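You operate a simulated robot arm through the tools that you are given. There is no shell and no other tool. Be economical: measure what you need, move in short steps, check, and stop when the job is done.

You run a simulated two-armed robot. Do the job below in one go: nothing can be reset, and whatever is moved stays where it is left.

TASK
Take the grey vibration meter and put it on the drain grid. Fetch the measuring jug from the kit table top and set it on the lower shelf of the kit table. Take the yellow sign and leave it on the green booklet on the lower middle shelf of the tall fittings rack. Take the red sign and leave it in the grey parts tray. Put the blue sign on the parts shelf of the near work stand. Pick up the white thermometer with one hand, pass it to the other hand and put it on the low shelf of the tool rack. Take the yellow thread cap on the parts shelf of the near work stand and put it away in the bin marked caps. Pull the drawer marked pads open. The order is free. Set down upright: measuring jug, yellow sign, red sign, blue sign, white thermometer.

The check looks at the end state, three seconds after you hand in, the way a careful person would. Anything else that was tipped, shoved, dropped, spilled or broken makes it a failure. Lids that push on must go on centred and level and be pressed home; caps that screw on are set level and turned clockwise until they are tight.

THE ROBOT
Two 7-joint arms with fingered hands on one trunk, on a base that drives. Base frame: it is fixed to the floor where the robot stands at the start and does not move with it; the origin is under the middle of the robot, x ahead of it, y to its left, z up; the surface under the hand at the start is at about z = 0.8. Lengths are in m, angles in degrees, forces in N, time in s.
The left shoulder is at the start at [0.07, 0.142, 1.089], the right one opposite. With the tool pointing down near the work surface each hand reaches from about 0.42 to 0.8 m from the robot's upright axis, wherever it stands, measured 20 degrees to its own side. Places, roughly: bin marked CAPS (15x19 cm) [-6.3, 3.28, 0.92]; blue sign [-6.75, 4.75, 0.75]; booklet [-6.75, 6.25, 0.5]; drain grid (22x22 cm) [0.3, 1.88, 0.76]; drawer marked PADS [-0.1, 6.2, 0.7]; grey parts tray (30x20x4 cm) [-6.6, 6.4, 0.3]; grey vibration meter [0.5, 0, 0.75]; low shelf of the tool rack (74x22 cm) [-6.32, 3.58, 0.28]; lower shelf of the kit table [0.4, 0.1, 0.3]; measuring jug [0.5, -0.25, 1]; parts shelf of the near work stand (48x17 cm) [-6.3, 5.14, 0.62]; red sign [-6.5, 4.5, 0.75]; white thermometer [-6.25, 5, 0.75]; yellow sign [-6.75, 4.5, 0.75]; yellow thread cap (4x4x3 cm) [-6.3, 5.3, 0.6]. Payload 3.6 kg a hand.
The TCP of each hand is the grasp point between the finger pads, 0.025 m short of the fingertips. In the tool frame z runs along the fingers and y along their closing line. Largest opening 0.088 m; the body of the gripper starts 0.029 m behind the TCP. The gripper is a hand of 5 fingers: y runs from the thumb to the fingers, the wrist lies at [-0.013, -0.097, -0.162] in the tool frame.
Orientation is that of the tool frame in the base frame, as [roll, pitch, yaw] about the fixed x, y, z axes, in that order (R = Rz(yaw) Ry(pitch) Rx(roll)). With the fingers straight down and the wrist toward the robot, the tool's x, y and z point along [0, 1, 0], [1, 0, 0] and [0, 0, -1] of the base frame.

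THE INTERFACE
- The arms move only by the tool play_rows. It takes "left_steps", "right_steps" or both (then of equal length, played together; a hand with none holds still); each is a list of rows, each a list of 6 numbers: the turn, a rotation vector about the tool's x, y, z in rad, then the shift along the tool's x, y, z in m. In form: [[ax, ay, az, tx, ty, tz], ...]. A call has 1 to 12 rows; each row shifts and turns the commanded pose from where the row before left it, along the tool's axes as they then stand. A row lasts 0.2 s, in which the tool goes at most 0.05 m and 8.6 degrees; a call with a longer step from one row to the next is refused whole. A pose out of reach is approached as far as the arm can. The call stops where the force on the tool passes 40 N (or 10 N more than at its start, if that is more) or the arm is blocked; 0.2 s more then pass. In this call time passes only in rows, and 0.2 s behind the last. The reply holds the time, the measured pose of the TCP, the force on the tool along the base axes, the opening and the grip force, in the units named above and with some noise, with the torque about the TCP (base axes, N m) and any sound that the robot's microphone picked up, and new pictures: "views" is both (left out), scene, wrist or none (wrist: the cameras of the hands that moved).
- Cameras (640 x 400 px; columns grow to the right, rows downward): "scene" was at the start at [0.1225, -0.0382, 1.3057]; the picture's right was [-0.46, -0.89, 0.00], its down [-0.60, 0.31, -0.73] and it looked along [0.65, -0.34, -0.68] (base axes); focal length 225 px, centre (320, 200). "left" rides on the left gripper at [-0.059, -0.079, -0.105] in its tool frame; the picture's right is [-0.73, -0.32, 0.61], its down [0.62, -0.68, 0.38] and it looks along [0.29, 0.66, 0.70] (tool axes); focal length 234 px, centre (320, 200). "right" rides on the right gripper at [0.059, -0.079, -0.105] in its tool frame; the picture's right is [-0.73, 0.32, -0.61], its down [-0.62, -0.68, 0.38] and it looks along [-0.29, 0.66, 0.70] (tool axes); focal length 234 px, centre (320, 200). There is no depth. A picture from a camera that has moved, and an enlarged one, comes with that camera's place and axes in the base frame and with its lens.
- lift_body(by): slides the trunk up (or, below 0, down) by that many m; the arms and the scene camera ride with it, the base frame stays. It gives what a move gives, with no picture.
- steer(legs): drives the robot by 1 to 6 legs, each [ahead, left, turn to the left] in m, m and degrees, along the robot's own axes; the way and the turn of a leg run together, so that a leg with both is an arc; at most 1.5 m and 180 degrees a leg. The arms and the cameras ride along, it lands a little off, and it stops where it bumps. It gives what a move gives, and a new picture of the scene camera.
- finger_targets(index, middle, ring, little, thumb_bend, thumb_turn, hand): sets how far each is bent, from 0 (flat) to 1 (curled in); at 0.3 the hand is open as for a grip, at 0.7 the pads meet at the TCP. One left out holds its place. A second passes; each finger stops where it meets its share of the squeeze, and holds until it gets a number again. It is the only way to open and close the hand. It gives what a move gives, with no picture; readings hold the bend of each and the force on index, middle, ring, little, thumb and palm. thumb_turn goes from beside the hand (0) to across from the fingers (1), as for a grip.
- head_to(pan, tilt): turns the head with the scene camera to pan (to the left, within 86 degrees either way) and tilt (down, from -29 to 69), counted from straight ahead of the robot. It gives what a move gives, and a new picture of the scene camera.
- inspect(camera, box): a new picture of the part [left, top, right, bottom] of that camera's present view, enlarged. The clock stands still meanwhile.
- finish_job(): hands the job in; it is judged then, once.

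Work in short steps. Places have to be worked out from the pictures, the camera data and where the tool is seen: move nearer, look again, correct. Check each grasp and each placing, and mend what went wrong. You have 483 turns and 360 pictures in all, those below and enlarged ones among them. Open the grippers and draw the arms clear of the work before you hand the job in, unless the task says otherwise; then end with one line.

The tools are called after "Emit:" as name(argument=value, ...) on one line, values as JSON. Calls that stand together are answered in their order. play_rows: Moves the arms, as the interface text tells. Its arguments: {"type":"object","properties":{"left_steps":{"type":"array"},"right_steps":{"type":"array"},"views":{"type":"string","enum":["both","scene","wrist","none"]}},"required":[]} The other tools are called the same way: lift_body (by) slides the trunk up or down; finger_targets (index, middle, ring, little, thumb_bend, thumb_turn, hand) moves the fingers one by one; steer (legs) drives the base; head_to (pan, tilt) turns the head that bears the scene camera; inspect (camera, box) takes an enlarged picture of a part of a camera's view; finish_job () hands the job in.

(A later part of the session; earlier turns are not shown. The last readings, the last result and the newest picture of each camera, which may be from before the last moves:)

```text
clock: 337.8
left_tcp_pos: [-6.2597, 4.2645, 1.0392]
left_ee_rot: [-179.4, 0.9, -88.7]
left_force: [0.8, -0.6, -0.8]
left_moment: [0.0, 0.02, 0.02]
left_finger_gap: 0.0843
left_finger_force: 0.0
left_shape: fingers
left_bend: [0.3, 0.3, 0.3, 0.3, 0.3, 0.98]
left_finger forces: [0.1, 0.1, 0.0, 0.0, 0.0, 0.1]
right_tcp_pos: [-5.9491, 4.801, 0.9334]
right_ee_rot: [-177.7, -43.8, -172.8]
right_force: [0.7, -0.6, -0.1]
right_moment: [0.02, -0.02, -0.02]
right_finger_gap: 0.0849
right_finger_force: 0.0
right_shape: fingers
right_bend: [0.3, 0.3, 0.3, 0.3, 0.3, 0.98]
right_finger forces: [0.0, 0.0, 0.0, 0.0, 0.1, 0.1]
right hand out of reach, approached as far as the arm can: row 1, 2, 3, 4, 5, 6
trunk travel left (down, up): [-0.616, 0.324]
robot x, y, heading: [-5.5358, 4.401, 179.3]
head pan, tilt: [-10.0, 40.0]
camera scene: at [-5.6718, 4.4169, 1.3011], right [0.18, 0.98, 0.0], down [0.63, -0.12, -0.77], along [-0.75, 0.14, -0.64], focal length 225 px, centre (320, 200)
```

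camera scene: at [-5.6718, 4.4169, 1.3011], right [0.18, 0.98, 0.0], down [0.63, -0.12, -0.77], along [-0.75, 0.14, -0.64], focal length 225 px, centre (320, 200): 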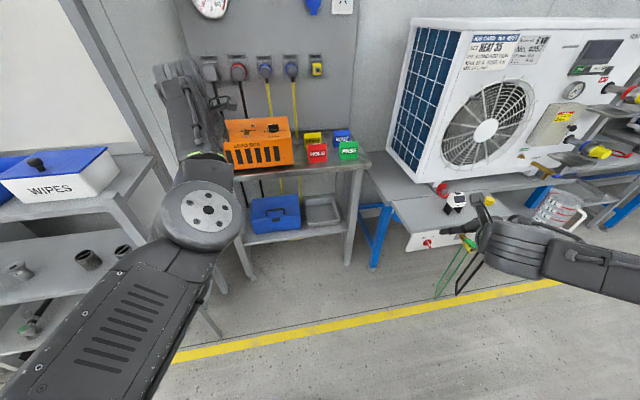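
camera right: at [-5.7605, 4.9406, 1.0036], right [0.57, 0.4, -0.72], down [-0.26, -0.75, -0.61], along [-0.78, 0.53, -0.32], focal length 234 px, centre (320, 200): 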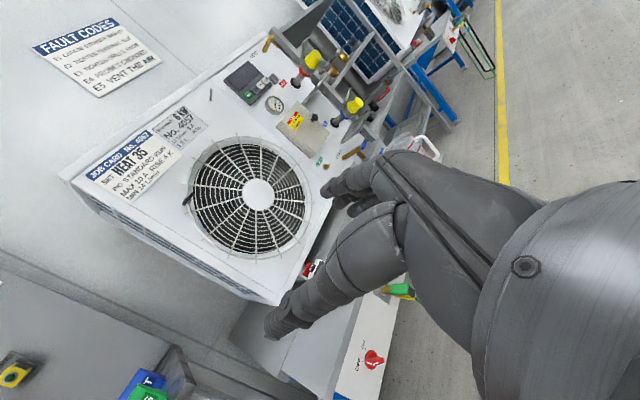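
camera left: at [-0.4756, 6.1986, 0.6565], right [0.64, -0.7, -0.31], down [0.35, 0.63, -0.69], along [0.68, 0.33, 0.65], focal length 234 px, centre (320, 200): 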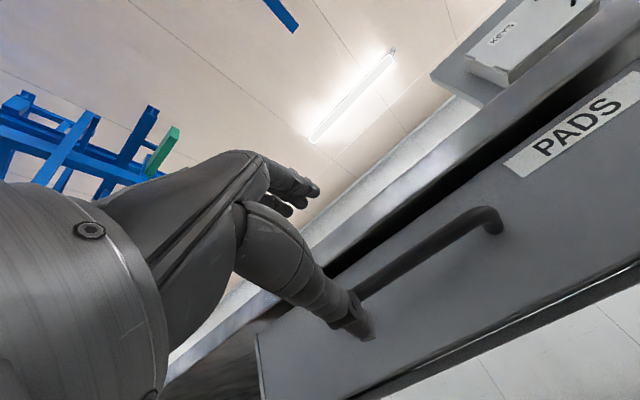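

That pose is too limited. Better: keep closing along x (default) and tilt the hand sideways (pointing left-down), which the arm does well; blue goes first. I return the right hand to default tool-down.

Emit:
play_rows(right_steps=[[0, -0.131, 0, 0, 0.01, 0], [0, -0.131, 0, 0, 0.01, 0], [0, -0.131, 0, 0, 0.01, 0], [0, -0.131, 0, 0, 0.01, 0], [0, -0.131, 0, 0, 0, 0], [0, -0.131, 0, 0, 0, 0]], views="none")

Emit:
play_rows(right_steps=[[0, 0, -0.145, 0, 0, 0], [0, 0, -0.145, 0, 0, 0], [0, 0, -0.145, 0, 0, 0], [0, 0, -0.145, 0, 0, 0], [0, 0, -0.145, 0, 0, 0], [0, 0, -0.145, 0, 0, 0], [0, 0, -0.145, 0, 0, 0], [0, 0, -0.145, 0, 0, 0], [0, 0, -0.145, 0, 0, 0], [0, 0, -0.14, 0, 0, 0]], views="scene")

```text
clock: 339.2
left_tcp_pos: [-6.2602, 4.2643, 1.0373]
left_ee_rot: [-179.4, 1.0, -88.6]
left_force: [0.3, 0.4, -0.2]
left_moment: [0.03, 0.02, -0.04]
left_finger_gap: 0.0845
left_finger_force: 0.1
left_shape: fingers
left_bend: [0.3, 0.3, 0.3, 0.3, 0.3, 0.98]
left_finger forces: [0.0, 0.0, 0.0, 0.1, 0.0, 0.0]
right_tcp_pos: [-5.9533, 4.8416, 0.9283]
right_ee_rot: [-178.4, 1.3, -171.2]
right_force: [-0.1, 0.6, 0.4]
right_moment: [0.04, 0.01, 0.05]
right_finger_gap: 0.0845
right_finger_force: 0.2
right_shape: fingers
right_bend: [0.3, 0.3, 0.3, 0.3, 0.3, 0.98]
right_finger forces: [0.0, 0.0, 0.0, 0.1, 0.1, 0.0]
trunk travel left (down, up): [-0.616, 0.324]
robot x, y, heading: [-5.5335, 4.4005, 179.5]
head pan, tilt: [-10.0, 40.0]
```

```text
clock: 341.4
left_tcp_pos: [-6.258, 4.2655, 1.0383]
left_ee_rot: [-179.4, 0.8, -88.6]
left_force: [-0.3, 0.1, 0.6]
left_moment: [0.0, 0.03, 0.03]
left_finger_gap: 0.0845
left_finger_force: 0.2
left_shape: fingers
left_bend: [0.3, 0.3, 0.3, 0.3, 0.3, 0.98]
left_finger forces: [0.0, 0.1, 0.0, 0.1, 0.1, 0.0]
right_tcp_pos: [-5.9524, 4.8427, 0.9295]
right_ee_rot: [-178.7, -1.6, -88.4]
right_force: [-0.3, 0.1, -0.4]
right_moment: [-0.02, 0.02, 0.03]
right_finger_gap: 0.0847
right_finger_force: 0.0
right_shape: fingers
right_bend: [0.3, 0.3, 0.3, 0.3, 0.3, 0.98]
right_finger forces: [0.0, 0.0, 0.0, 0.0, 0.0, 0.0]
trunk travel left (down, up): [-0.616, 0.324]
robot x, y, heading: [-5.5304, 4.4018, 179.5]
head pan, tilt: [-10.0, 40.0]
camera scene: at [-5.6714, 4.4172, 1.3011], right [0.18, 0.98, 0.0], down [0.63, -0.12, -0.77], along [-0.75, 0.14, -0.64], focal length 225 px, centre (320, 200)
```

scene: 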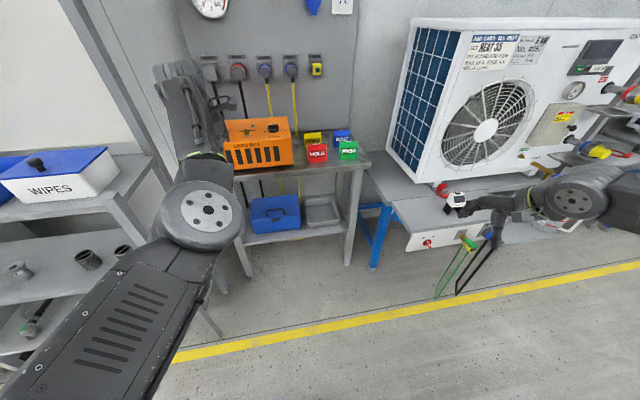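

Emit:
play_rows(left_steps=[[0, 0, 0, 0, -0.04, -0.015], [0, 0, 0, 0, -0.04, -0.015], [0, 0, 0, 0, -0.04, -0.015], [0, 0, 0, 0, -0.04, -0.015], [0, 0, 0, 0, -0.04, -0.015], [0, 0, 0, 0, -0.04, -0.015]], right_steps=[[0, 0, 0, 0.03, 0.02, -0.02], [0, 0, 0, 0.03, 0.02, -0.02], [0, 0, 0, 0.03, 0.02, -0.02], [0, 0, 0, 0.03, 0.02, 0], [0, 0, 0, 0.03, 0.02, 0], [0, 0, 0, 0.03, 0.02, 0]], views="none")

Emit:
steer(legs=[[0.5, -0.06, 0]])

Emit:
head_to(pan=-5, tilt=45)

```text
clock: 342.8
left_tcp_pos: [-6.2419, 4.2423, 1.1314]
left_ee_rot: [-179.1, 1.1, -88.7]
left_force: [-0.6, 0.0, -0.2]
left_moment: [0.04, 0.03, -0.01]
left_finger_gap: 0.0844
left_finger_force: 0.1
left_shape: fingers
left_bend: [0.3, 0.3, 0.3, 0.3, 0.3, 0.98]
left_finger forces: [0.0, 0.1, 0.0, 0.1, 0.1, 0.0]
left hand out of reach, approached as far as the arm can: row 1, 2, 3, 4, 5, 6
right_tcp_pos: [-6.0723, 4.6574, 0.9919]
right_ee_rot: [-178.6, -1.3, -88.6]
right_force: [0.5, 0.0, 0.6]
right_moment: [0.0, -0.03, -0.01]
right_finger_gap: 0.0847
right_finger_force: 0.0
right_shape: fingers
right_bend: [0.3, 0.3, 0.3, 0.3, 0.3, 0.98]
right_finger forces: [0.0, 0.1, 0.0, 0.0, 0.1, 0.0]
trunk travel left (down, up): [-0.616, 0.324]
robot x, y, heading: [-5.5331, 4.4007, 179.4]
head pan, tilt: [-10.0, 40.0]
```

```text
clock: 345.6
left_tcp_pos: [-6.7028, 4.31, 1.1399]
left_ee_rot: [-179.2, 0.9, -88.6]
left_force: [31.0, 0.4, 6.7]
left_moment: [-0.13, -0.22, 0.71]
left_finger_gap: 0.0844
left_finger_force: 16.6
left_shape: fingers
left_bend: [0.3, 0.43, 0.55, 0.46, 0.3, 0.98]
left_finger forces: [0.0, 11.5, 11.1, 10.1, 0.1, 0.0]
right_tcp_pos: [-6.5365, 4.7269, 0.9968]
right_ee_rot: [-179.2, -1.5, -88.6]
right_force: [-0.4, 0.2, 0.0]
right_moment: [-0.01, 0.0, -0.01]
right_finger_gap: 0.0848
right_finger_force: 0.1
right_shape: fingers
right_bend: [0.3, 0.3, 0.3, 0.3, 0.3, 0.98]
right_finger forces: [0.0, 0.0, 0.0, 0.0, 0.0, 0.0]
trunk travel left (down, up): [-0.616, 0.324]
robot x, y, heading: [-6.0109, 4.4674, 179.6]
head pan, tilt: [-10.0, 40.0]
stopped in leg 1: the force on the tool passed its limit at 41 N (the readings are from after the stop); the commanded pose is now the measured one
camera scene: at [-6.1349, 4.4838, 1.3022], right [0.18, 0.98, 0.0], down [0.63, -0.12, -0.77], along [-0.76, 0.14, -0.64], focal length 225 px, centre (320, 200)
```

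scene: 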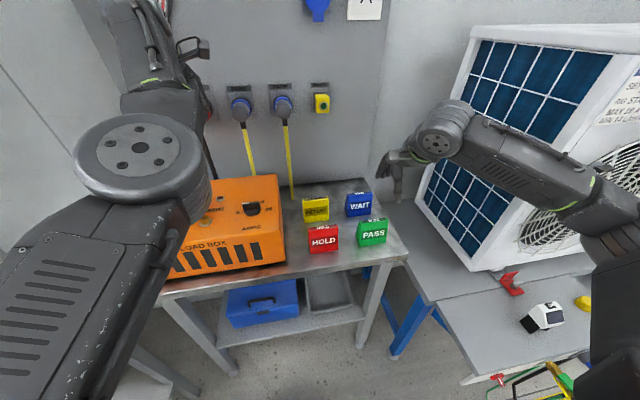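

```text
clock: 346.3
left_tcp_pos: [-6.7029, 4.3102, 1.1389]
left_ee_rot: [-179.4, 0.9, -88.7]
left_force: [35.0, 0.9, 7.7]
left_moment: [-0.15, -0.25, 0.82]
left_finger_gap: 0.0846
left_finger_force: 18.5
left_shape: fingers
left_bend: [0.3, 0.44, 0.55, 0.46, 0.3, 0.98]
left_finger forces: [0.0, 12.3, 12.2, 12.8, 0.0, 0.0]
right_tcp_pos: [-6.5363, 4.7275, 0.9966]
right_ee_rot: [-179.2, -1.6, -88.6]
right_force: [0.7, -0.3, -0.9]
right_moment: [0.03, 0.0, -0.03]
right_finger_gap: 0.0847
right_finger_force: 0.1
right_shape: fingers
right_bend: [0.3, 0.3, 0.3, 0.3, 0.3, 0.98]
right_finger forces: [0.1, 0.0, 0.1, 0.1, 0.0, 0.0]
trunk travel left (down, up): [-0.616, 0.324]
robot x, y, heading: [-6.0122, 4.4655, 179.4]
head pan, tilt: [-5.0, 45.0]
camera scene: at [-6.1319, 4.4756, 1.2951], right [0.1, 0.99, 0.0], down [0.7, -0.07, -0.71], along [-0.71, 0.07, -0.7], focal length 225 px, centre (320, 200)
```

scene: 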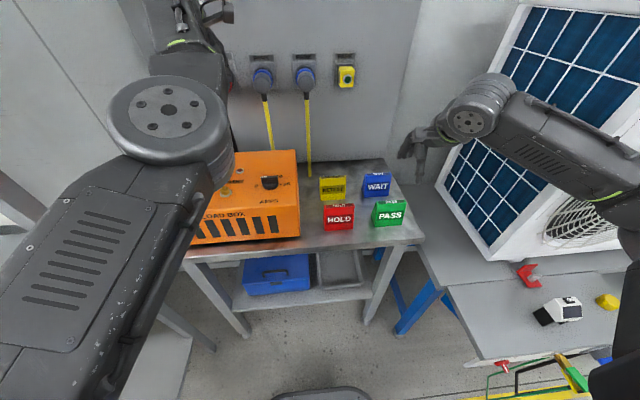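

The left hand pressed the backboard. I back off right away and check it.

Emit:
steer(legs=[[-0.35, 0, 0]])

Emit:
play_rows(left_steps=[[0, 0, 0, 0, -0.02, 0.04], [0, 0, 0, 0, -0.02, 0.04], [0, 0, 0, 0, -0.02, 0.04], [0, 0, 0, 0, -0.03, 0.02], [0, 0, 0, 0, -0.04, 0], [0, 0, 0, 0, -0.04, 0]], views="scene")

Emit:
head_to(pan=10, tilt=25)

```text
clock: 348.5
left_tcp_pos: [-6.3694, 4.3102, 1.1322]
left_ee_rot: [-178.9, 0.9, -89.1]
left_force: [0.5, 0.8, -0.4]
left_moment: [0.01, 0.01, 0.03]
left_finger_gap: 0.0845
left_finger_force: 0.0
left_shape: fingers
left_bend: [0.3, 0.3, 0.3, 0.3, 0.3, 0.98]
left_finger forces: [0.1, 0.1, 0.0, 0.0, 0.1, 0.1]
right_tcp_pos: [-6.1954, 4.725, 0.9918]
right_ee_rot: [-178.7, -1.5, -89.1]
right_force: [-0.2, 0.0, -0.4]
right_moment: [-0.04, 0.01, -0.01]
right_finger_gap: 0.0845
right_finger_force: 0.0
right_shape: fingers
right_bend: [0.3, 0.3, 0.3, 0.3, 0.3, 0.98]
right_finger forces: [0.0, 0.0, 0.0, 0.0, 0.1, 0.1]
trunk travel left (down, up): [-0.616, 0.324]
robot x, y, heading: [-5.6631, 4.4593, 178.7]
head pan, tilt: [-5.0, 45.0]
camera scene: at [-5.7969, 4.4704, 1.2939], right [0.11, 0.99, 0.0], down [0.7, -0.08, -0.71], along [-0.7, 0.08, -0.71], focal length 225 px, centre (320, 200)
```

scene: 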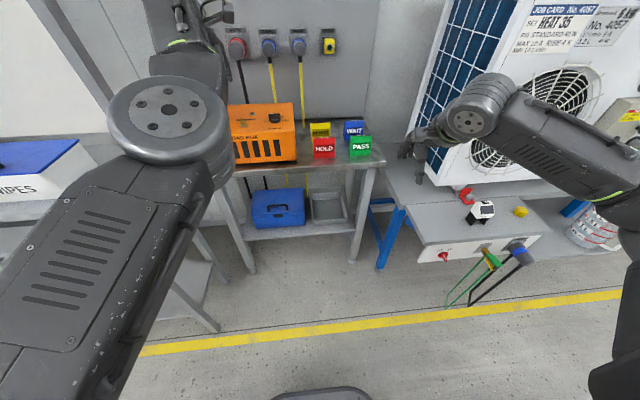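

```text
clock: 349.9
left_tcp_pos: [-6.3667, 4.2413, 1.0378]
left_ee_rot: [-178.8, 0.9, -89.3]
left_force: [-0.3, 0.9, 0.6]
left_moment: [0.01, -0.01, 0.02]
left_finger_gap: 0.0844
left_finger_force: 0.1
left_shape: fingers
left_bend: [0.3, 0.3, 0.3, 0.3, 0.3, 0.98]
left_finger forces: [0.0, 0.0, 0.1, 0.1, 0.1, 0.0]
left hand out of reach, approached as far as the arm can: row 1, 2, 3, 4, 5, 6
right_tcp_pos: [-6.1947, 4.7248, 0.9931]
right_ee_rot: [-178.7, -1.5, -89.1]
right_force: [-0.6, 0.6, -0.5]
right_moment: [0.03, 0.02, -0.01]
right_finger_gap: 0.0845
right_finger_force: 0.0
right_shape: fingers
right_bend: [0.3, 0.3, 0.3, 0.3, 0.3, 0.98]
right_finger forces: [0.0, 0.0, 0.0, 0.1, 0.0, 0.0]
trunk travel left (down, up): [-0.616, 0.324]
robot x, y, heading: [-5.6619, 4.4606, 178.6]
head pan, tilt: [-5.0, 45.0]
camera scene: at [-5.7966, 4.4702, 1.2939], right [0.11, 0.99, 0.0], down [0.7, -0.08, -0.71], along [-0.7, 0.08, -0.71], focal length 225 px, centre (320, 200)
```

scene: 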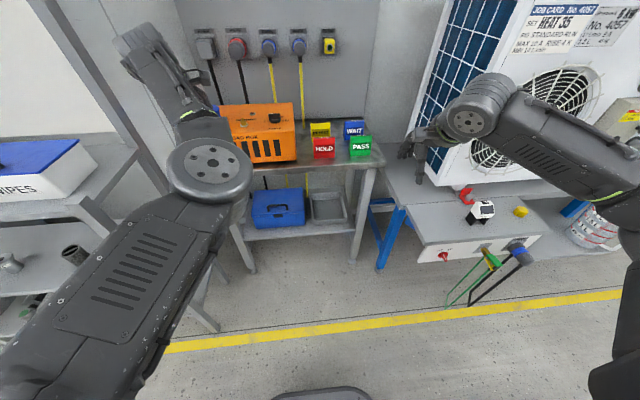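

```text
clock: 350.8
left_tcp_pos: [-6.3658, 4.2423, 1.0375]
left_ee_rot: [-178.9, 0.9, -89.2]
left_force: [-0.6, 0.6, 0.1]
left_moment: [-0.03, -0.01, 0.02]
left_finger_gap: 0.0844
left_finger_force: 0.0
left_shape: fingers
left_bend: [0.3, 0.3, 0.3, 0.3, 0.3, 0.98]
left_finger forces: [0.0, 0.0, 0.1, 0.0, 0.0, 0.0]
right_tcp_pos: [-6.1953, 4.7249, 0.992]
right_ee_rot: [-178.7, -1.5, -89.2]
right_force: [0.1, 0.2, -0.2]
right_moment: [-0.01, 0.01, -0.02]
right_finger_gap: 0.0846
right_finger_force: 0.0
right_shape: fingers
right_bend: [0.3, 0.3, 0.3, 0.3, 0.3, 0.98]
right_finger forces: [0.0, 0.0, 0.0, 0.0, 0.0, 0.1]
trunk travel left (down, up): [-0.616, 0.324]
robot x, y, heading: [-5.6678, 4.459, 178.7]
head pan, tilt: [10.0, 25.0]
camera scene: at [-5.8071, 4.4476, 1.3244], right [-0.15, 0.99, 0.0], down [0.42, 0.06, -0.91], along [-0.9, -0.14, -0.42], focal length 225 px, centre (320, 200)
```

scene: 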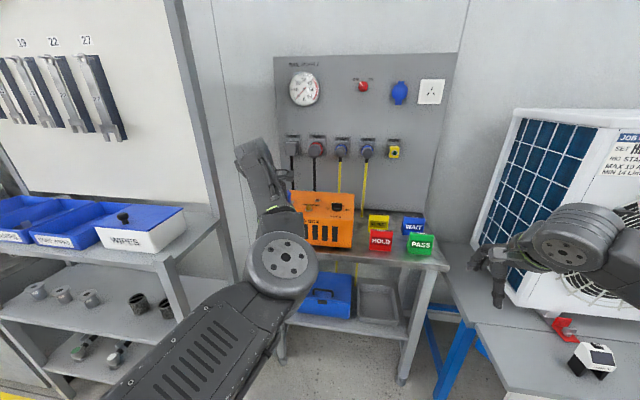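

Board and plugs look unchanged. I back up more and find a compact posture for the left arm.

Emit:
steer(legs=[[-0.3, 0, 0]])

Emit:
play_rows(left_steps=[[0, 0, 0, 0, 0, 0.04], [0, 0, 0, 0, 0, 0.04], [0, 0, 0, 0, 0, 0.04], [0, 0, 0, 0, 0, 0.04], [0, 0, 0, -0.02, -0.04, 0], [0, 0, 0, -0.02, -0.04, 0], [0, 0, 0, -0.02, -0.04, 0], [0, 0, 0, -0.02, -0.04, 0], [0, 0, 0, -0.02, -0.04, 0]], views="scene")

```text
clock: 352.8
left_tcp_pos: [-6.0614, 4.2394, 1.0378]
left_ee_rot: [-178.8, 0.9, -89.7]
left_force: [-0.5, 0.3, 0.4]
left_moment: [-0.01, 0.02, 0.0]
left_finger_gap: 0.0845
left_finger_force: 0.1
left_shape: fingers
left_bend: [0.3, 0.3, 0.3, 0.3, 0.3, 0.98]
left_finger forces: [0.1, 0.1, 0.1, 0.1, 0.0, 0.0]
right_tcp_pos: [-5.8868, 4.7204, 0.9924]
right_ee_rot: [-178.7, -1.5, -89.5]
right_force: [1.0, 0.2, 0.9]
right_moment: [0.0, -0.01, -0.01]
right_finger_gap: 0.0846
right_finger_force: 0.1
right_shape: fingers
right_bend: [0.3, 0.3, 0.3, 0.3, 0.3, 0.98]
right_finger forces: [0.0, 0.1, 0.0, 0.0, 0.0, 0.1]
trunk travel left (down, up): [-0.616, 0.324]
robot x, y, heading: [-5.3572, 4.4502, 178.6]
head pan, tilt: [10.0, 25.0]
camera scene: at [-5.5007, 4.4407, 1.3245], right [-0.15, 0.99, 0.0], down [0.42, 0.06, -0.91], along [-0.9, -0.13, -0.42], focal length 225 px, centre (320, 200)
```

scene: 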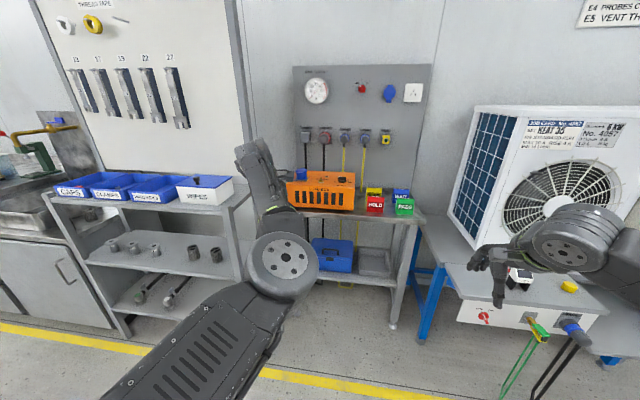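

```text
clock: 355.0
left_tcp_pos: [-5.9705, 4.272, 0.7978]
left_ee_rot: [178.9, -5.0, -85.5]
left_force: [0.6, -0.5, 0.1]
left_moment: [0.02, 0.01, -0.02]
left_finger_gap: 0.0848
left_finger_force: 0.1
left_shape: fingers
left_bend: [0.3, 0.3, 0.3, 0.3, 0.3, 0.98]
left_finger forces: [0.0, 0.0, 0.0, 0.0, 0.0, 0.0]
left hand out of reach, approached as far as the arm can: row 5, 6, 7, 8, 9
right_tcp_pos: [-5.8883, 4.7197, 0.9922]
right_ee_rot: [-178.8, -1.4, -89.4]
right_force: [-0.7, 0.4, 0.4]
right_moment: [0.02, 0.0, -0.03]
right_finger_gap: 0.0844
right_finger_force: 0.0
right_shape: fingers
right_bend: [0.3, 0.3, 0.3, 0.3, 0.3, 0.98]
right_finger forces: [0.0, 0.0, 0.1, 0.1, 0.0, 0.0]
trunk travel left (down, up): [-0.616, 0.324]
robot x, y, heading: [-5.3574, 4.4527, 178.3]
head pan, tilt: [10.0, 25.0]
stopped in row 9 (left hand): the arm was blocked; the commanded pose is now the measured one
camera scene: at [-5.5012, 4.4408, 1.3244], right [-0.15, 0.99, 0.0], down [0.42, 0.06, -0.91], along [-0.9, -0.13, -0.42], focal length 225 px, centre (320, 200)
```

scene: 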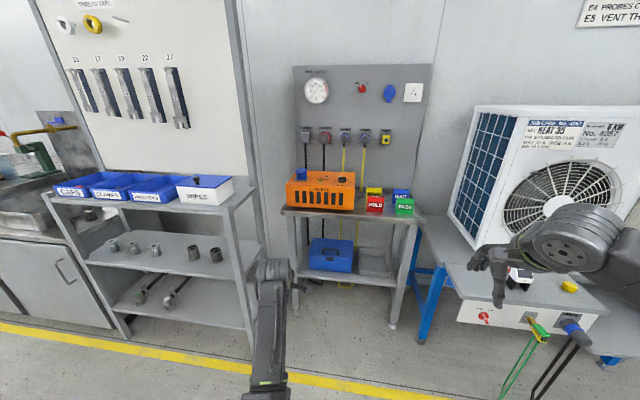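

The left arm was near a limit. I bring it back to its comfortable start-like pose (central, high).

Emit:
play_rows(left_steps=[[0, 0, 0, -0.025, 0, -0.04], [0, 0, 0, -0.025, 0, -0.04], [0, 0, 0, -0.025, 0, -0.04], [0, 0, 0, -0.025, -0.005, -0.04], [0, 0, 0, -0.025, -0.01, -0.04], [0, 0, 0, -0.025, -0.01, -0.04], [0, 0, 0, 0, -0.01, -0.04], [0, 0, 0, 0, -0.01, -0.04], [0, 0, 0, 0, -0.01, -0.02]], views="scene")

```text
clock: 357.0
left_tcp_pos: [-6.0694, 4.4663, 1.042]
left_ee_rot: [179.0, -4.7, -85.6]
left_force: [-0.8, -0.2, 1.2]
left_moment: [0.01, -0.05, -0.01]
left_finger_gap: 0.0845
left_finger_force: 0.0
left_shape: fingers
left_bend: [0.3, 0.3, 0.3, 0.3, 0.3, 0.98]
left_finger forces: [0.0, 0.1, 0.0, 0.0, 0.0, 0.0]
left hand out of reach, approached as far as the arm can: row 1, 2, 3, 4, 5, 6, 7, 8, 9
right_tcp_pos: [-5.8874, 4.7209, 0.9922]
right_ee_rot: [-178.8, -1.5, -89.5]
right_force: [0.2, 0.5, -1.0]
right_moment: [0.0, 0.0, 0.0]
right_finger_gap: 0.0842
right_finger_force: 0.0
right_shape: fingers
right_bend: [0.3, 0.3, 0.3, 0.3, 0.3, 0.98]
right_finger forces: [0.0, 0.0, 0.0, 0.0, 0.0, 0.0]
trunk travel left (down, up): [-0.616, 0.324]
robot x, y, heading: [-5.3556, 4.4535, 178.7]
head pan, tilt: [10.0, 25.0]
camera scene: at [-5.5006, 4.4408, 1.3245], right [-0.15, 0.99, 0.0], down [0.42, 0.06, -0.91], along [-0.9, -0.13, -0.42], focal length 225 px, centre (320, 200)
```

scene: 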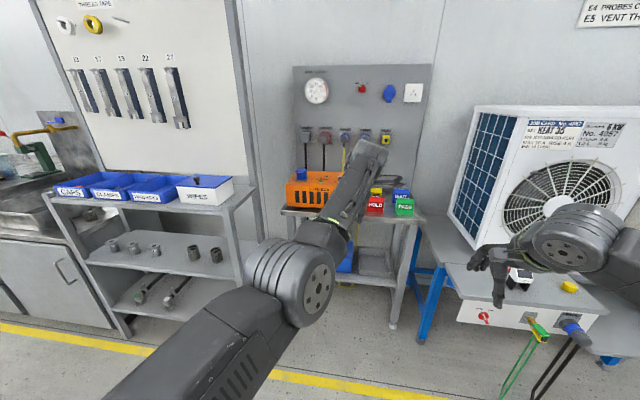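

The left arm likes being extended forward, so I'll pick at the stand with the left hand. I move the right hand out of the way to the right first.

Emit:
play_rows(right_steps=[[0, 0, 0, -0.04, -0.02, -0.02], [0, 0, 0, -0.04, -0.02, -0.02], [0, 0, 0, -0.04, -0.02, -0.02], [0, 0, 0, -0.04, -0.02, -0.02], [0, 0, 0, -0.04, -0.01, -0.02], [0, 0, 0, -0.03, 0, -0.02]], left_steps=[[0, 0, 0, 0, 0, -0.01], [0, -0.04, 0, 0, 0, -0.01], [0, -0.04, 0, 0, 0, -0.01], [0, 0, 0, 0, 0, -0.01], [0, 0, 0, 0, 0, -0.01], [0, 0, 0, 0, 0, 0]], views="none")

Emit:
steer(legs=[[0.35, -0.27, 1.4]])

Emit:
head_to(pan=0, tilt=45)

```text
clock: 358.4
left_tcp_pos: [-6.0659, 4.4662, 1.0922]
left_ee_rot: [178.8, 0.1, -85.8]
left_force: [-0.6, -0.7, 0.8]
left_moment: [0.03, 0.01, -0.01]
left_finger_gap: 0.0848
left_finger_force: 0.0
left_shape: fingers
left_bend: [0.3, 0.3, 0.3, 0.3, 0.3, 0.98]
left_finger forces: [0.0, 0.0, 0.0, 0.1, 0.0, 0.1]
right_tcp_pos: [-5.799, 4.9533, 1.1101]
right_ee_rot: [-178.8, -1.4, -89.5]
right_force: [0.9, 0.0, 1.1]
right_moment: [0.02, -0.01, 0.03]
right_finger_gap: 0.0845
right_finger_force: 0.0
right_shape: fingers
right_bend: [0.3, 0.3, 0.3, 0.3, 0.3, 0.98]
right_finger forces: [0.1, 0.0, 0.0, 0.1, 0.0, 0.1]
trunk travel left (down, up): [-0.616, 0.324]
robot x, y, heading: [-5.3579, 4.4563, 178.6]
head pan, tilt: [10.0, 25.0]
```

```text
clock: 361.1
left_tcp_pos: [-6.4172, 4.7189, 1.0897]
left_ee_rot: [178.9, 0.0, -84.2]
left_force: [-0.6, -0.2, 0.1]
left_moment: [0.02, 0.0, 0.01]
left_finger_gap: 0.0845
left_finger_force: 0.1
left_shape: fingers
left_bend: [0.3, 0.3, 0.3, 0.3, 0.3, 0.98]
left_finger forces: [0.1, 0.0, 0.1, 0.0, 0.1, 0.0]
right_tcp_pos: [-6.1651, 5.2138, 1.1094]
right_ee_rot: [-178.7, -1.4, -87.9]
right_force: [-0.3, 0.4, 0.8]
right_moment: [-0.03, -0.02, -0.01]
right_finger_gap: 0.0846
right_finger_force: 0.1
right_shape: fingers
right_bend: [0.3, 0.3, 0.3, 0.3, 0.3, 0.98]
right_finger forces: [0.0, 0.0, 0.0, 0.0, 0.0, 0.0]
trunk travel left (down, up): [-0.616, 0.324]
robot x, y, heading: [-5.7115, 4.7248, 180.1]
head pan, tilt: [10.0, 25.0]
camera scene: at [-5.8496, 4.7093, 1.3245], right [-0.17, 0.98, 0.0], down [0.42, 0.07, -0.91], along [-0.89, -0.16, -0.42], focal length 225 px, centre (320, 200)
```

scene: 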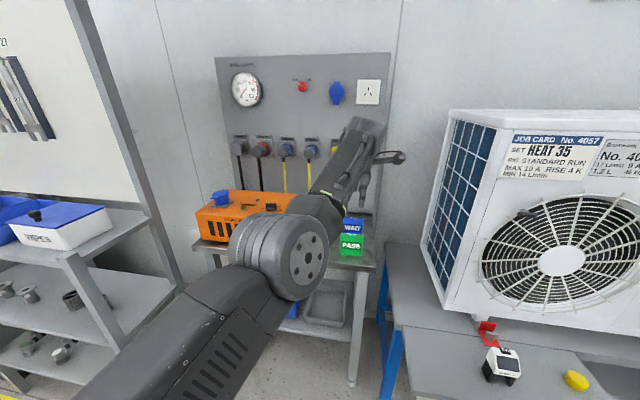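

```text
clock: 361.9
left_tcp_pos: [-6.4174, 4.7192, 1.0907]
left_ee_rot: [178.9, -0.1, -84.2]
left_force: [-0.3, -0.3, -0.9]
left_moment: [-0.04, -0.01, 0.02]
left_finger_gap: 0.0844
left_finger_force: 0.0
left_shape: fingers
left_bend: [0.3, 0.3, 0.3, 0.3, 0.3, 0.98]
left_finger forces: [0.1, 0.0, 0.1, 0.0, 0.0, 0.1]
right_tcp_pos: [-6.1634, 5.2138, 1.1089]
right_ee_rot: [-178.8, -1.5, -87.9]
right_force: [1.0, 0.5, -0.4]
right_moment: [-0.03, -0.01, 0.0]
right_finger_gap: 0.0847
right_finger_force: 0.0
right_shape: fingers
right_bend: [0.3, 0.3, 0.3, 0.3, 0.3, 0.98]
right_finger forces: [0.0, 0.0, 0.0, 0.0, 0.0, 0.1]
trunk travel left (down, up): [-0.616, 0.324]
robot x, y, heading: [-5.7084, 4.7253, 180.1]
head pan, tilt: [0.0, 45.0]
camera scene: at [-5.84, 4.7251, 1.294], right [0.0, 1.0, 0.0], down [0.71, 0.0, -0.71], along [-0.71, 0.0, -0.71], focal length 225 px, centre (320, 200)
```

scene: 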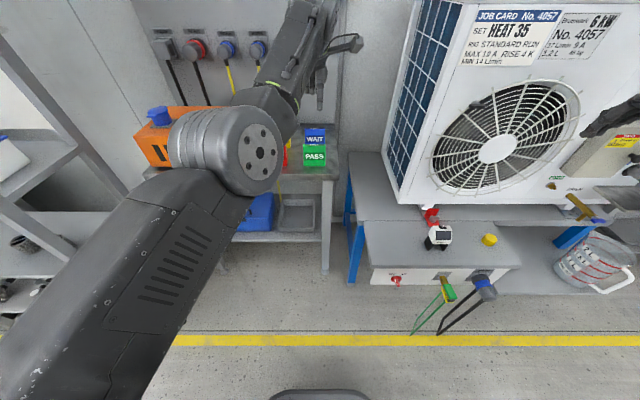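

WAIT is at (-6.697, 4.712). I drive 0.28 forward at this height, correct the hand yaw and look with the wrist camera.

Emit:
steer(legs=[[0.27, 0, 0]])

Emit:
play_rows(left_steps=[[0, 0, 0.1, 0, 0, 0.02]])

```text
clock: 363.6
left_tcp_pos: [-6.6333, 4.7248, 1.0916]
left_ee_rot: [178.8, -0.1, -84.5]
left_force: [0.6, -0.1, 0.9]
left_moment: [0.0, 0.04, 0.01]
left_finger_gap: 0.0846
left_finger_force: 0.0
left_shape: fingers
left_bend: [0.3, 0.3, 0.3, 0.3, 0.3, 0.98]
left_finger forces: [0.1, 0.0, 0.0, 0.0, 0.1, 0.0]
right_tcp_pos: [-6.3753, 5.2168, 1.1115]
right_ee_rot: [-178.8, -1.4, -88.2]
right_force: [11.1, 0.6, 1.7]
right_moment: [0.04, 0.14, -0.13]
right_finger_gap: 0.0846
right_finger_force: 5.0
right_shape: fingers
right_bend: [0.3, 0.37, 0.33, 0.3, 0.3, 0.98]
right_finger forces: [0.1, 8.8, 1.9, 0.0, 0.0, 0.1]
trunk travel left (down, up): [-0.616, 0.324]
robot x, y, heading: [-5.9279, 4.7258, 179.2]
head pan, tilt: [0.0, 45.0]
stopped in leg 1: the force on the tool passed its limit at 53 N (the readings are from after the stop); the commanded pose is now the measured one
camera scene: at [-6.0553, 4.7261, 1.2943], right [0.01, 1.0, 0.0], down [0.71, 0.0, -0.71], along [-0.71, 0.01, -0.71], focal length 225 px, centre (320, 200)
```

scene: 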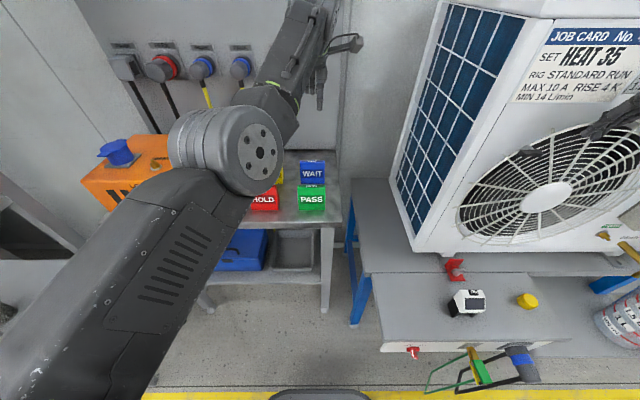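

```text
clock: 364.0
left_tcp_pos: [-6.636, 4.7234, 1.072]
left_ee_rot: [178.8, -0.2, -90.3]
left_force: [0.0, 0.2, -0.6]
left_moment: [0.03, -0.02, -0.01]
left_finger_gap: 0.0845
left_finger_force: 0.2
left_shape: fingers
left_bend: [0.3, 0.3, 0.3, 0.3, 0.3, 0.98]
left_finger forces: [0.1, 0.0, 0.1, 0.1, 0.0, 0.0]
right_tcp_pos: [-6.3741, 5.217, 1.1116]
right_ee_rot: [-178.8, -1.4, -88.1]
right_force: [12.1, 0.7, 2.8]
right_moment: [0.02, 0.15, -0.2]
right_finger_gap: 0.0845
right_finger_force: 5.9
right_shape: fingers
right_bend: [0.3, 0.37, 0.33, 0.3, 0.3, 0.98]
right_finger forces: [0.1, 10.0, 2.3, 0.0, 0.0, 0.0]
trunk travel left (down, up): [-0.616, 0.324]
robot x, y, heading: [-5.9279, 4.7209, 179.8]
head pan, tilt: [0.0, 45.0]
camera scene: at [-6.0549, 4.7262, 1.2943], right [0.01, 1.0, 0.0], down [0.7, 0.0, -0.71], along [-0.71, 0.0, -0.7], focal length 225 px, centre (320, 200)
camera left: at [-6.5531, 4.7816, 1.1741], right [0.31, 0.72, -0.62], down [0.67, -0.63, -0.4], along [-0.67, -0.29, -0.68], focal length 234 px, centre (320, 200)
```

scene: 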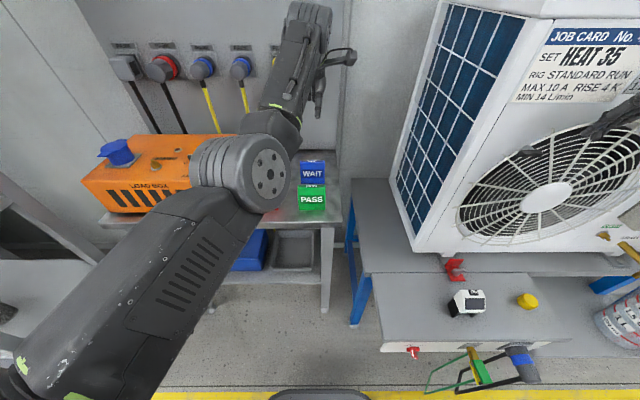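
left: 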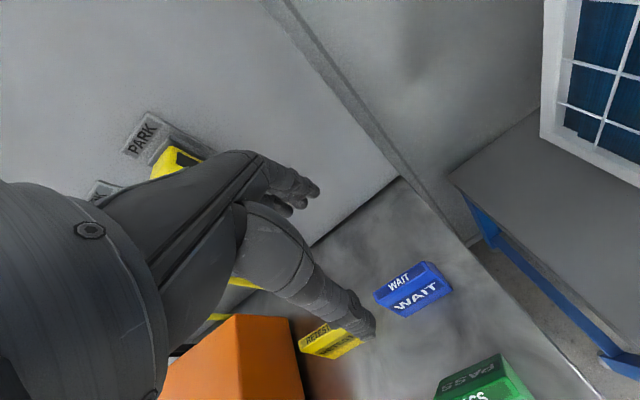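

The right fingers touched the fan guard. I pull the right hand back clear of it before anything else.

Emit:
play_rows(right_steps=[[0, 0, 0, 0, -0.04, 0], [0, 0, 0, 0, -0.04, 0], [0, 0, 0, 0, -0.04, 0], [0, 0, 0, -0.02, -0.03, 0]], views="scene")

```text
clock: 365.0
left_tcp_pos: [-6.6349, 4.7221, 1.0715]
left_ee_rot: [178.7, -0.2, -90.3]
left_force: [0.1, 1.3, -0.2]
left_moment: [0.01, 0.02, 0.01]
left_finger_gap: 0.0844
left_finger_force: 0.0
left_shape: fingers
left_bend: [0.3, 0.3, 0.3, 0.3, 0.3, 0.98]
left_finger forces: [0.1, 0.0, 0.0, 0.1, 0.1, 0.1]
right_tcp_pos: [-6.3763, 5.238, 1.1096]
right_ee_rot: [-178.8, -1.4, -88.2]
right_force: [16.2, -4.9, 2.2]
right_moment: [0.05, 0.22, 0.2]
right_finger_gap: 0.0846
right_finger_force: 7.5
right_shape: fingers
right_bend: [0.3, 0.38, 0.33, 0.3, 0.3, 0.98]
right_finger forces: [0.1, 12.9, 2.6, 0.1, 0.1, 0.1]
right hand out of reach, approached as far as the arm can: row 1, 2, 3, 4
trunk travel left (down, up): [-0.616, 0.324]
robot x, y, heading: [-5.9287, 4.7231, 179.9]
head pan, tilt: [0.0, 45.0]
camera scene: at [-6.0541, 4.7252, 1.2944], right [0.01, 1.0, 0.0], down [0.7, 0.0, -0.71], along [-0.71, 0.0, -0.7], focal length 225 px, centre (320, 200)
```

scene: 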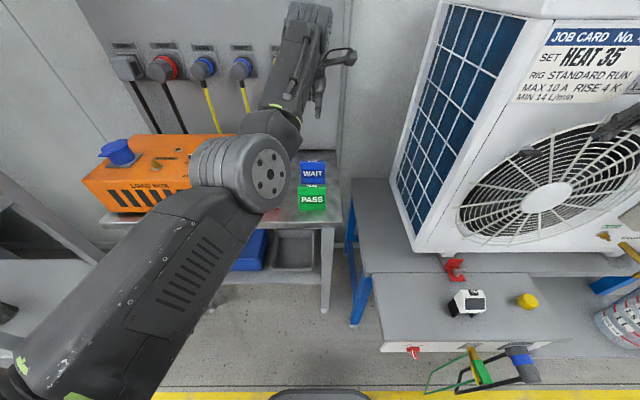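

The hand can't retract at shoulder height. I back up a bit, raise the trunk and lower the hands relative to it, which gives them room to retract.

Emit:
steer(legs=[[-0.15, 0, 0]])

Emit:
lift_body(by=0.25)

Emit:
play_rows(right_steps=[[0, 0, 0, 0, 0, 0.04], [0, 0, 0, 0, 0, 0.04], [0, 0, 0, 0, 0, 0.04], [0, 0, 0, 0, 0, 0.04], [0, 0, 0, 0, -0.03, 0.03], [0, 0, 0, 0, -0.03, 0.03], [0, 0, 0, 0, -0.04, 0.02], [0, 0, 0, 0, -0.04, 0.02]], left_steps=[[0, 0, 0, 0, 0, 0.04], [0, 0, 0, 0, 0, 0.04], [0, 0, 0, 0, 0, 0.04], [0, 0, 0, 0, 0, 0.04], [0, 0, 0, 0, 0, 0.02], [0, 0, 0, 0, 0, 0.02], [0, 0, 0, 0, 0, 0], [0, 0, 0, 0, 0, 0]], views="scene")

```text
clock: 366.4
left_tcp_pos: [-6.4883, 4.722, 1.0678]
left_ee_rot: [179.0, -0.2, -90.1]
left_force: [-0.8, -0.2, -0.2]
left_moment: [0.0, -0.01, 0.0]
left_finger_gap: 0.0848
left_finger_force: 0.0
left_shape: fingers
left_bend: [0.3, 0.3, 0.3, 0.3, 0.3, 0.98]
left_finger forces: [0.1, 0.1, 0.0, 0.0, 0.2, 0.0]
right_tcp_pos: [-6.2314, 5.2368, 1.1063]
right_ee_rot: [-178.7, -1.5, -87.9]
right_force: [0.4, 0.7, -1.1]
right_moment: [0.02, -0.01, 0.02]
right_finger_gap: 0.0847
right_finger_force: 0.1
right_shape: fingers
right_bend: [0.3, 0.3, 0.3, 0.3, 0.3, 0.98]
right_finger forces: [0.0, 0.1, 0.0, 0.0, 0.0, 0.0]
trunk travel left (down, up): [-0.616, 0.324]
robot x, y, heading: [-5.7771, 4.7274, 180.0]
head pan, tilt: [0.0, 45.0]
camera scene: at [-5.9092, 4.7257, 1.2938], right [0.0, 1.0, 0.0], down [0.71, 0.0, -0.71], along [-0.71, 0.0, -0.71], focal length 225 px, centre (320, 200)
```

scene: 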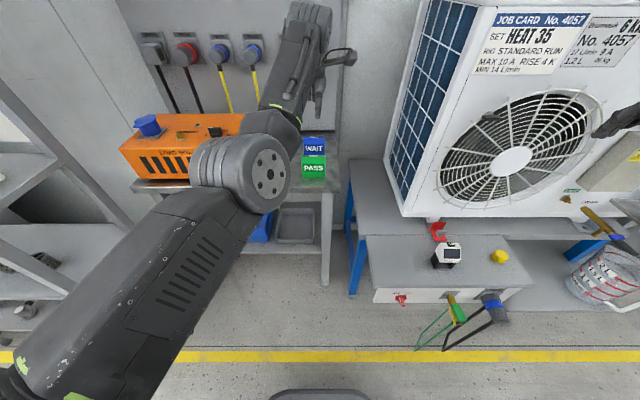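

```text
clock: 369.0
left_tcp_pos: [-6.4899, 4.7215, 1.3191]
left_ee_rot: [178.9, -0.2, -90.1]
left_force: [-0.1, 0.8, -0.8]
left_moment: [0.01, 0.01, 0.0]
left_finger_gap: 0.0847
left_finger_force: 0.0
left_shape: fingers
left_bend: [0.3, 0.3, 0.3, 0.3, 0.3, 0.98]
left_finger forces: [0.1, 0.1, 0.0, 0.0, 0.0, 0.0]
right_tcp_pos: [-6.2315, 5.2373, 1.3573]
right_ee_rot: [-178.6, -1.5, -88.0]
right_force: [0.4, -1.0, -0.3]
right_moment: [-0.03, 0.03, 0.0]
right_finger_gap: 0.0845
right_finger_force: 0.0
right_shape: fingers
right_bend: [0.3, 0.3, 0.3, 0.3, 0.3, 0.98]
right_finger forces: [0.1, 0.0, 0.1, 0.0, 0.0, 0.0]
trunk travel left (down, up): [-0.866, 0.074]
robot x, y, heading: [-5.772, 4.7242, 180.1]
head pan, tilt: [0.0, 45.0]
```

```text
clock: 370.8
left_tcp_pos: [-6.4899, 4.7215, 1.12]
left_ee_rot: [178.9, -0.2, -90.0]
left_force: [0.3, -0.3, -0.2]
left_moment: [0.03, -0.03, 0.0]
left_finger_gap: 0.0846
left_finger_force: 0.1
left_shape: fingers
left_bend: [0.3, 0.3, 0.3, 0.3, 0.3, 0.98]
left_finger forces: [0.1, 0.0, 0.0, 0.1, 0.0, 0.0]
right_tcp_pos: [-6.0845, 5.234, 1.0987]
right_ee_rot: [-178.8, -1.5, -87.7]
right_force: [0.7, -0.1, -0.6]
right_moment: [-0.03, 0.03, 0.0]
right_finger_gap: 0.0845
right_finger_force: 0.1
right_shape: fingers
right_bend: [0.3, 0.3, 0.3, 0.3, 0.3, 0.98]
right_finger forces: [0.1, 0.1, 0.1, 0.0, 0.1, 0.1]
trunk travel left (down, up): [-0.866, 0.074]
robot x, y, heading: [-5.7736, 4.7253, 180.2]
head pan, tilt: [0.0, 45.0]
camera scene: at [-5.9068, 4.7251, 1.5441], right [0.0, 1.0, 0.0], down [0.71, 0.0, -0.71], along [-0.71, 0.0, -0.71], focal length 225 px, centre (320, 200)
```

scene: 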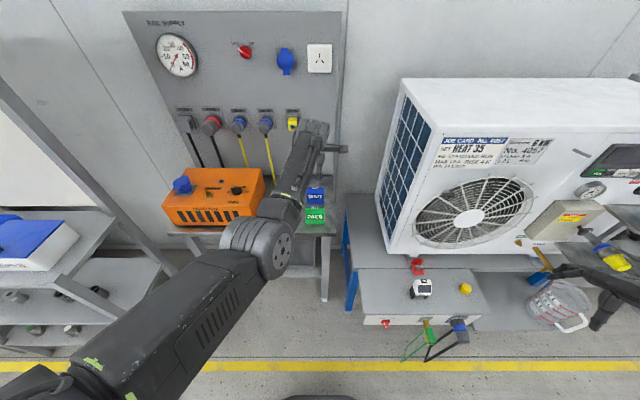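

Good clearances now. I move forward 0.1 and position the left hand above the blue sign.

Emit:
steer(legs=[[0.1, 0, 0]])

Emit:
play_rows(left_steps=[[0, 0, 0, 0.003, 0.035, 0.02], [0, 0, 0, 0.003, 0.035, 0.03], [0, 0, 0, 0.002, 0.035, 0.03]])

```text
clock: 371.9
left_tcp_pos: [-6.5888, 4.7256, 1.1204]
left_ee_rot: [178.8, -0.2, -90.4]
left_force: [0.7, 0.6, 0.6]
left_moment: [0.01, 0.03, 0.02]
left_finger_gap: 0.0844
left_finger_force: 0.0
left_shape: fingers
left_bend: [0.3, 0.3, 0.3, 0.3, 0.3, 0.98]
left_finger forces: [0.0, 0.0, 0.0, 0.0, 0.0, 0.1]
right_tcp_pos: [-6.1793, 5.2351, 1.0991]
right_ee_rot: [-178.8, -1.5, -88.2]
right_force: [1.6, -0.7, 0.5]
right_moment: [-0.03, 0.03, 0.01]
right_finger_gap: 0.0845
right_finger_force: 0.2
right_shape: fingers
right_bend: [0.3, 0.3, 0.3, 0.3, 0.3, 0.98]
right_finger forces: [0.0, 0.0, 0.0, 0.0, 0.0, 0.0]
trunk travel left (down, up): [-0.866, 0.074]
robot x, y, heading: [-5.8731, 4.726, 179.6]
head pan, tilt: [0.0, 45.0]
camera scene: at [-6.0051, 4.7266, 1.5442], right [0.01, 1.0, 0.0], down [0.71, -0.01, -0.71], along [-0.71, 0.01, -0.71], focal length 225 px, centre (320, 200)
```

scene: 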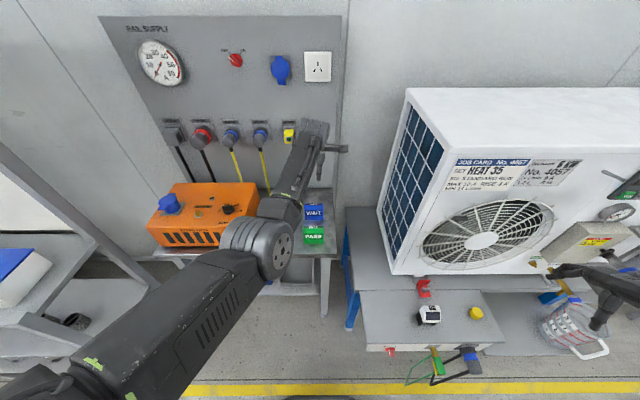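

```text
clock: 372.7
left_tcp_pos: [-6.6146, 4.6985, 1.079]
left_ee_rot: [178.9, -0.1, -90.3]
left_force: [-0.7, -0.3, -0.1]
left_moment: [0.0, -0.01, 0.02]
left_finger_gap: 0.085
left_finger_force: 0.1
left_shape: fingers
left_bend: [0.3, 0.3, 0.3, 0.3, 0.3, 0.98]
left_finger forces: [0.1, 0.1, 0.0, 0.0, 0.0, 0.1]
left hand out of reach, approached as far as the arm can: row 1, 2, 3
right_tcp_pos: [-6.1838, 5.2356, 1.0974]
right_ee_rot: [-178.6, -1.5, -88.2]
right_force: [0.6, 0.0, -0.6]
right_moment: [0.0, -0.04, 0.01]
right_finger_gap: 0.0843
right_finger_force: 0.0
right_shape: fingers
right_bend: [0.3, 0.3, 0.3, 0.3, 0.3, 0.98]
right_finger forces: [0.0, 0.0, 0.1, 0.1, 0.0, 0.0]
trunk travel left (down, up): [-0.866, 0.074]
robot x, y, heading: [-5.8764, 4.7243, 179.4]
head pan, tilt: [0.0, 45.0]
camera scene: at [-6.0103, 4.7267, 1.5437], right [0.01, 1.0, 0.0], down [0.71, -0.01, -0.71], along [-0.71, 0.01, -0.71], focal length 225 px, centre (320, 200)
camera left: at [-6.533, 4.7563, 1.1827], right [0.32, 0.72, -0.62], down [0.67, -0.63, -0.39], along [-0.67, -0.29, -0.68], focal length 234 px, centre (320, 200)
```

scene: 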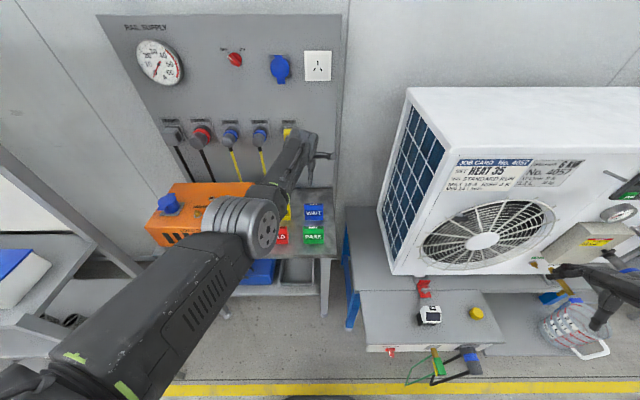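
left: 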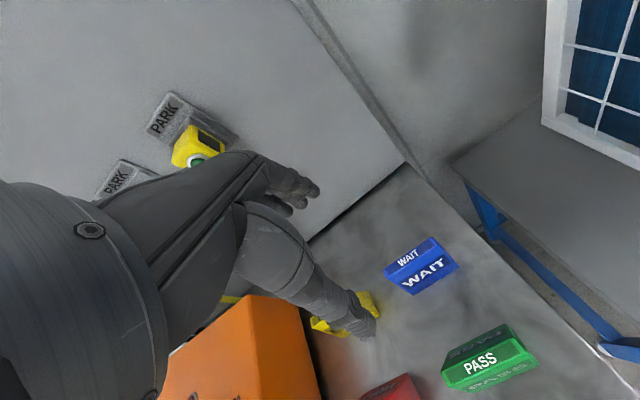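

Refined: blue sign at (-6.647, 4.705, centre z 0.83), stand top ≈0.785. I nudge forward and lower with the trunk.

Emit:
steer(legs=[[0.033, -0.006, 0]])

Emit:
lift_body(by=-0.15)

Emit:
inspect(camera="left", box=[200, 100, 640, 400])

```text
clock: 373.6
left_tcp_pos: [-6.6387, 4.7038, 1.0863]
left_ee_rot: [178.6, -0.1, -90.4]
left_force: [0.4, -0.7, -0.4]
left_moment: [-0.05, 0.03, 0.0]
left_finger_gap: 0.0846
left_finger_force: 0.1
left_shape: fingers
left_bend: [0.3, 0.3, 0.3, 0.3, 0.3, 0.98]
left_finger forces: [0.0, 0.1, 0.0, 0.0, 0.0, 0.0]
right_tcp_pos: [-6.207, 5.241, 1.1004]
right_ee_rot: [-178.9, -1.4, -88.2]
right_force: [-0.4, 0.3, 0.5]
right_moment: [-0.01, 0.0, -0.02]
right_finger_gap: 0.0846
right_finger_force: 0.0
right_shape: fingers
right_bend: [0.3, 0.3, 0.3, 0.3, 0.3, 0.98]
right_finger forces: [0.0, 0.0, 0.0, 0.0, 0.1, 0.0]
trunk travel left (down, up): [-0.866, 0.074]
robot x, y, heading: [-5.9086, 4.7306, 179.4]
head pan, tilt: [0.0, 45.0]
camera scene: at [-6.0305, 4.7311, 1.5448], right [0.01, 1.0, 0.0], down [0.7, 0.0, -0.71], along [-0.71, 0.01, -0.7], focal length 225 px, centre (320, 200)
```

scene: 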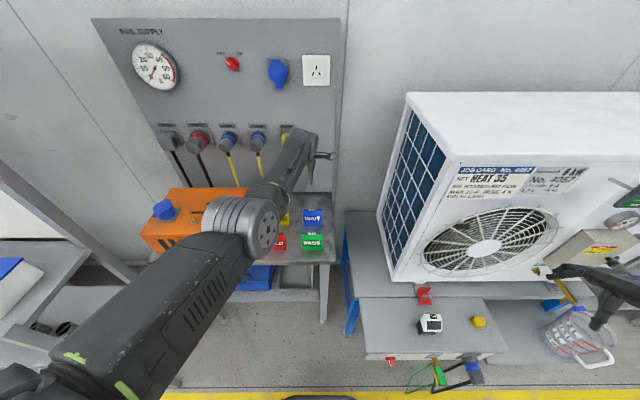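

```text
clock: 375.3
left_tcp_pos: [-6.6448, 4.7042, 0.9316]
left_ee_rot: [178.9, -0.3, -90.5]
left_force: [0.8, 1.5, 0.4]
left_moment: [0.02, -0.03, 0.03]
left_finger_gap: 0.0851
left_finger_force: 0.0
left_shape: fingers
left_bend: [0.3, 0.3, 0.3, 0.3, 0.3, 0.98]
left_finger forces: [0.0, 0.0, 0.0, 0.0, 0.1, 0.1]
right_tcp_pos: [-6.2135, 5.2423, 0.9478]
right_ee_rot: [-178.5, -1.4, -88.2]
right_force: [0.0, 0.2, 0.7]
right_moment: [-0.01, -0.01, -0.04]
right_finger_gap: 0.0845
right_finger_force: 0.0
right_shape: fingers
right_bend: [0.3, 0.3, 0.3, 0.3, 0.3, 0.98]
right_finger forces: [0.0, 0.1, 0.0, 0.1, 0.0, 0.0]
trunk travel left (down, up): [-0.716, 0.224]
robot x, y, heading: [-5.9073, 4.7324, 179.6]
head pan, tilt: [0.0, 45.0]
```

```text
1.33 times, centred on (420, 250) of left
camera zoom: at [-6.5626, 4.7627, 1.0338], right [0.32, 0.72, -0.62], down [0.67, -0.63, -0.39], along [-0.67, -0.29, -0.68], focal length 312 px, centre (187, 133)
```

zoom: 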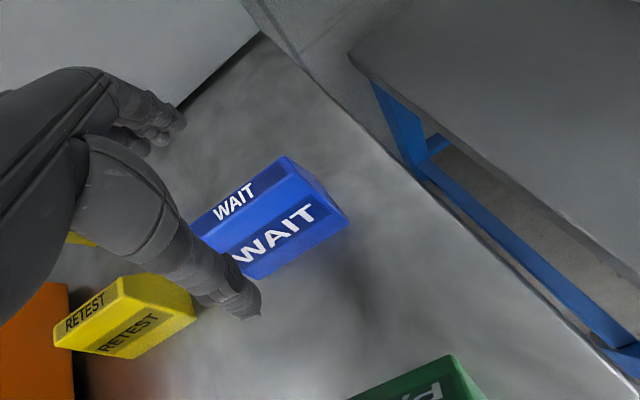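

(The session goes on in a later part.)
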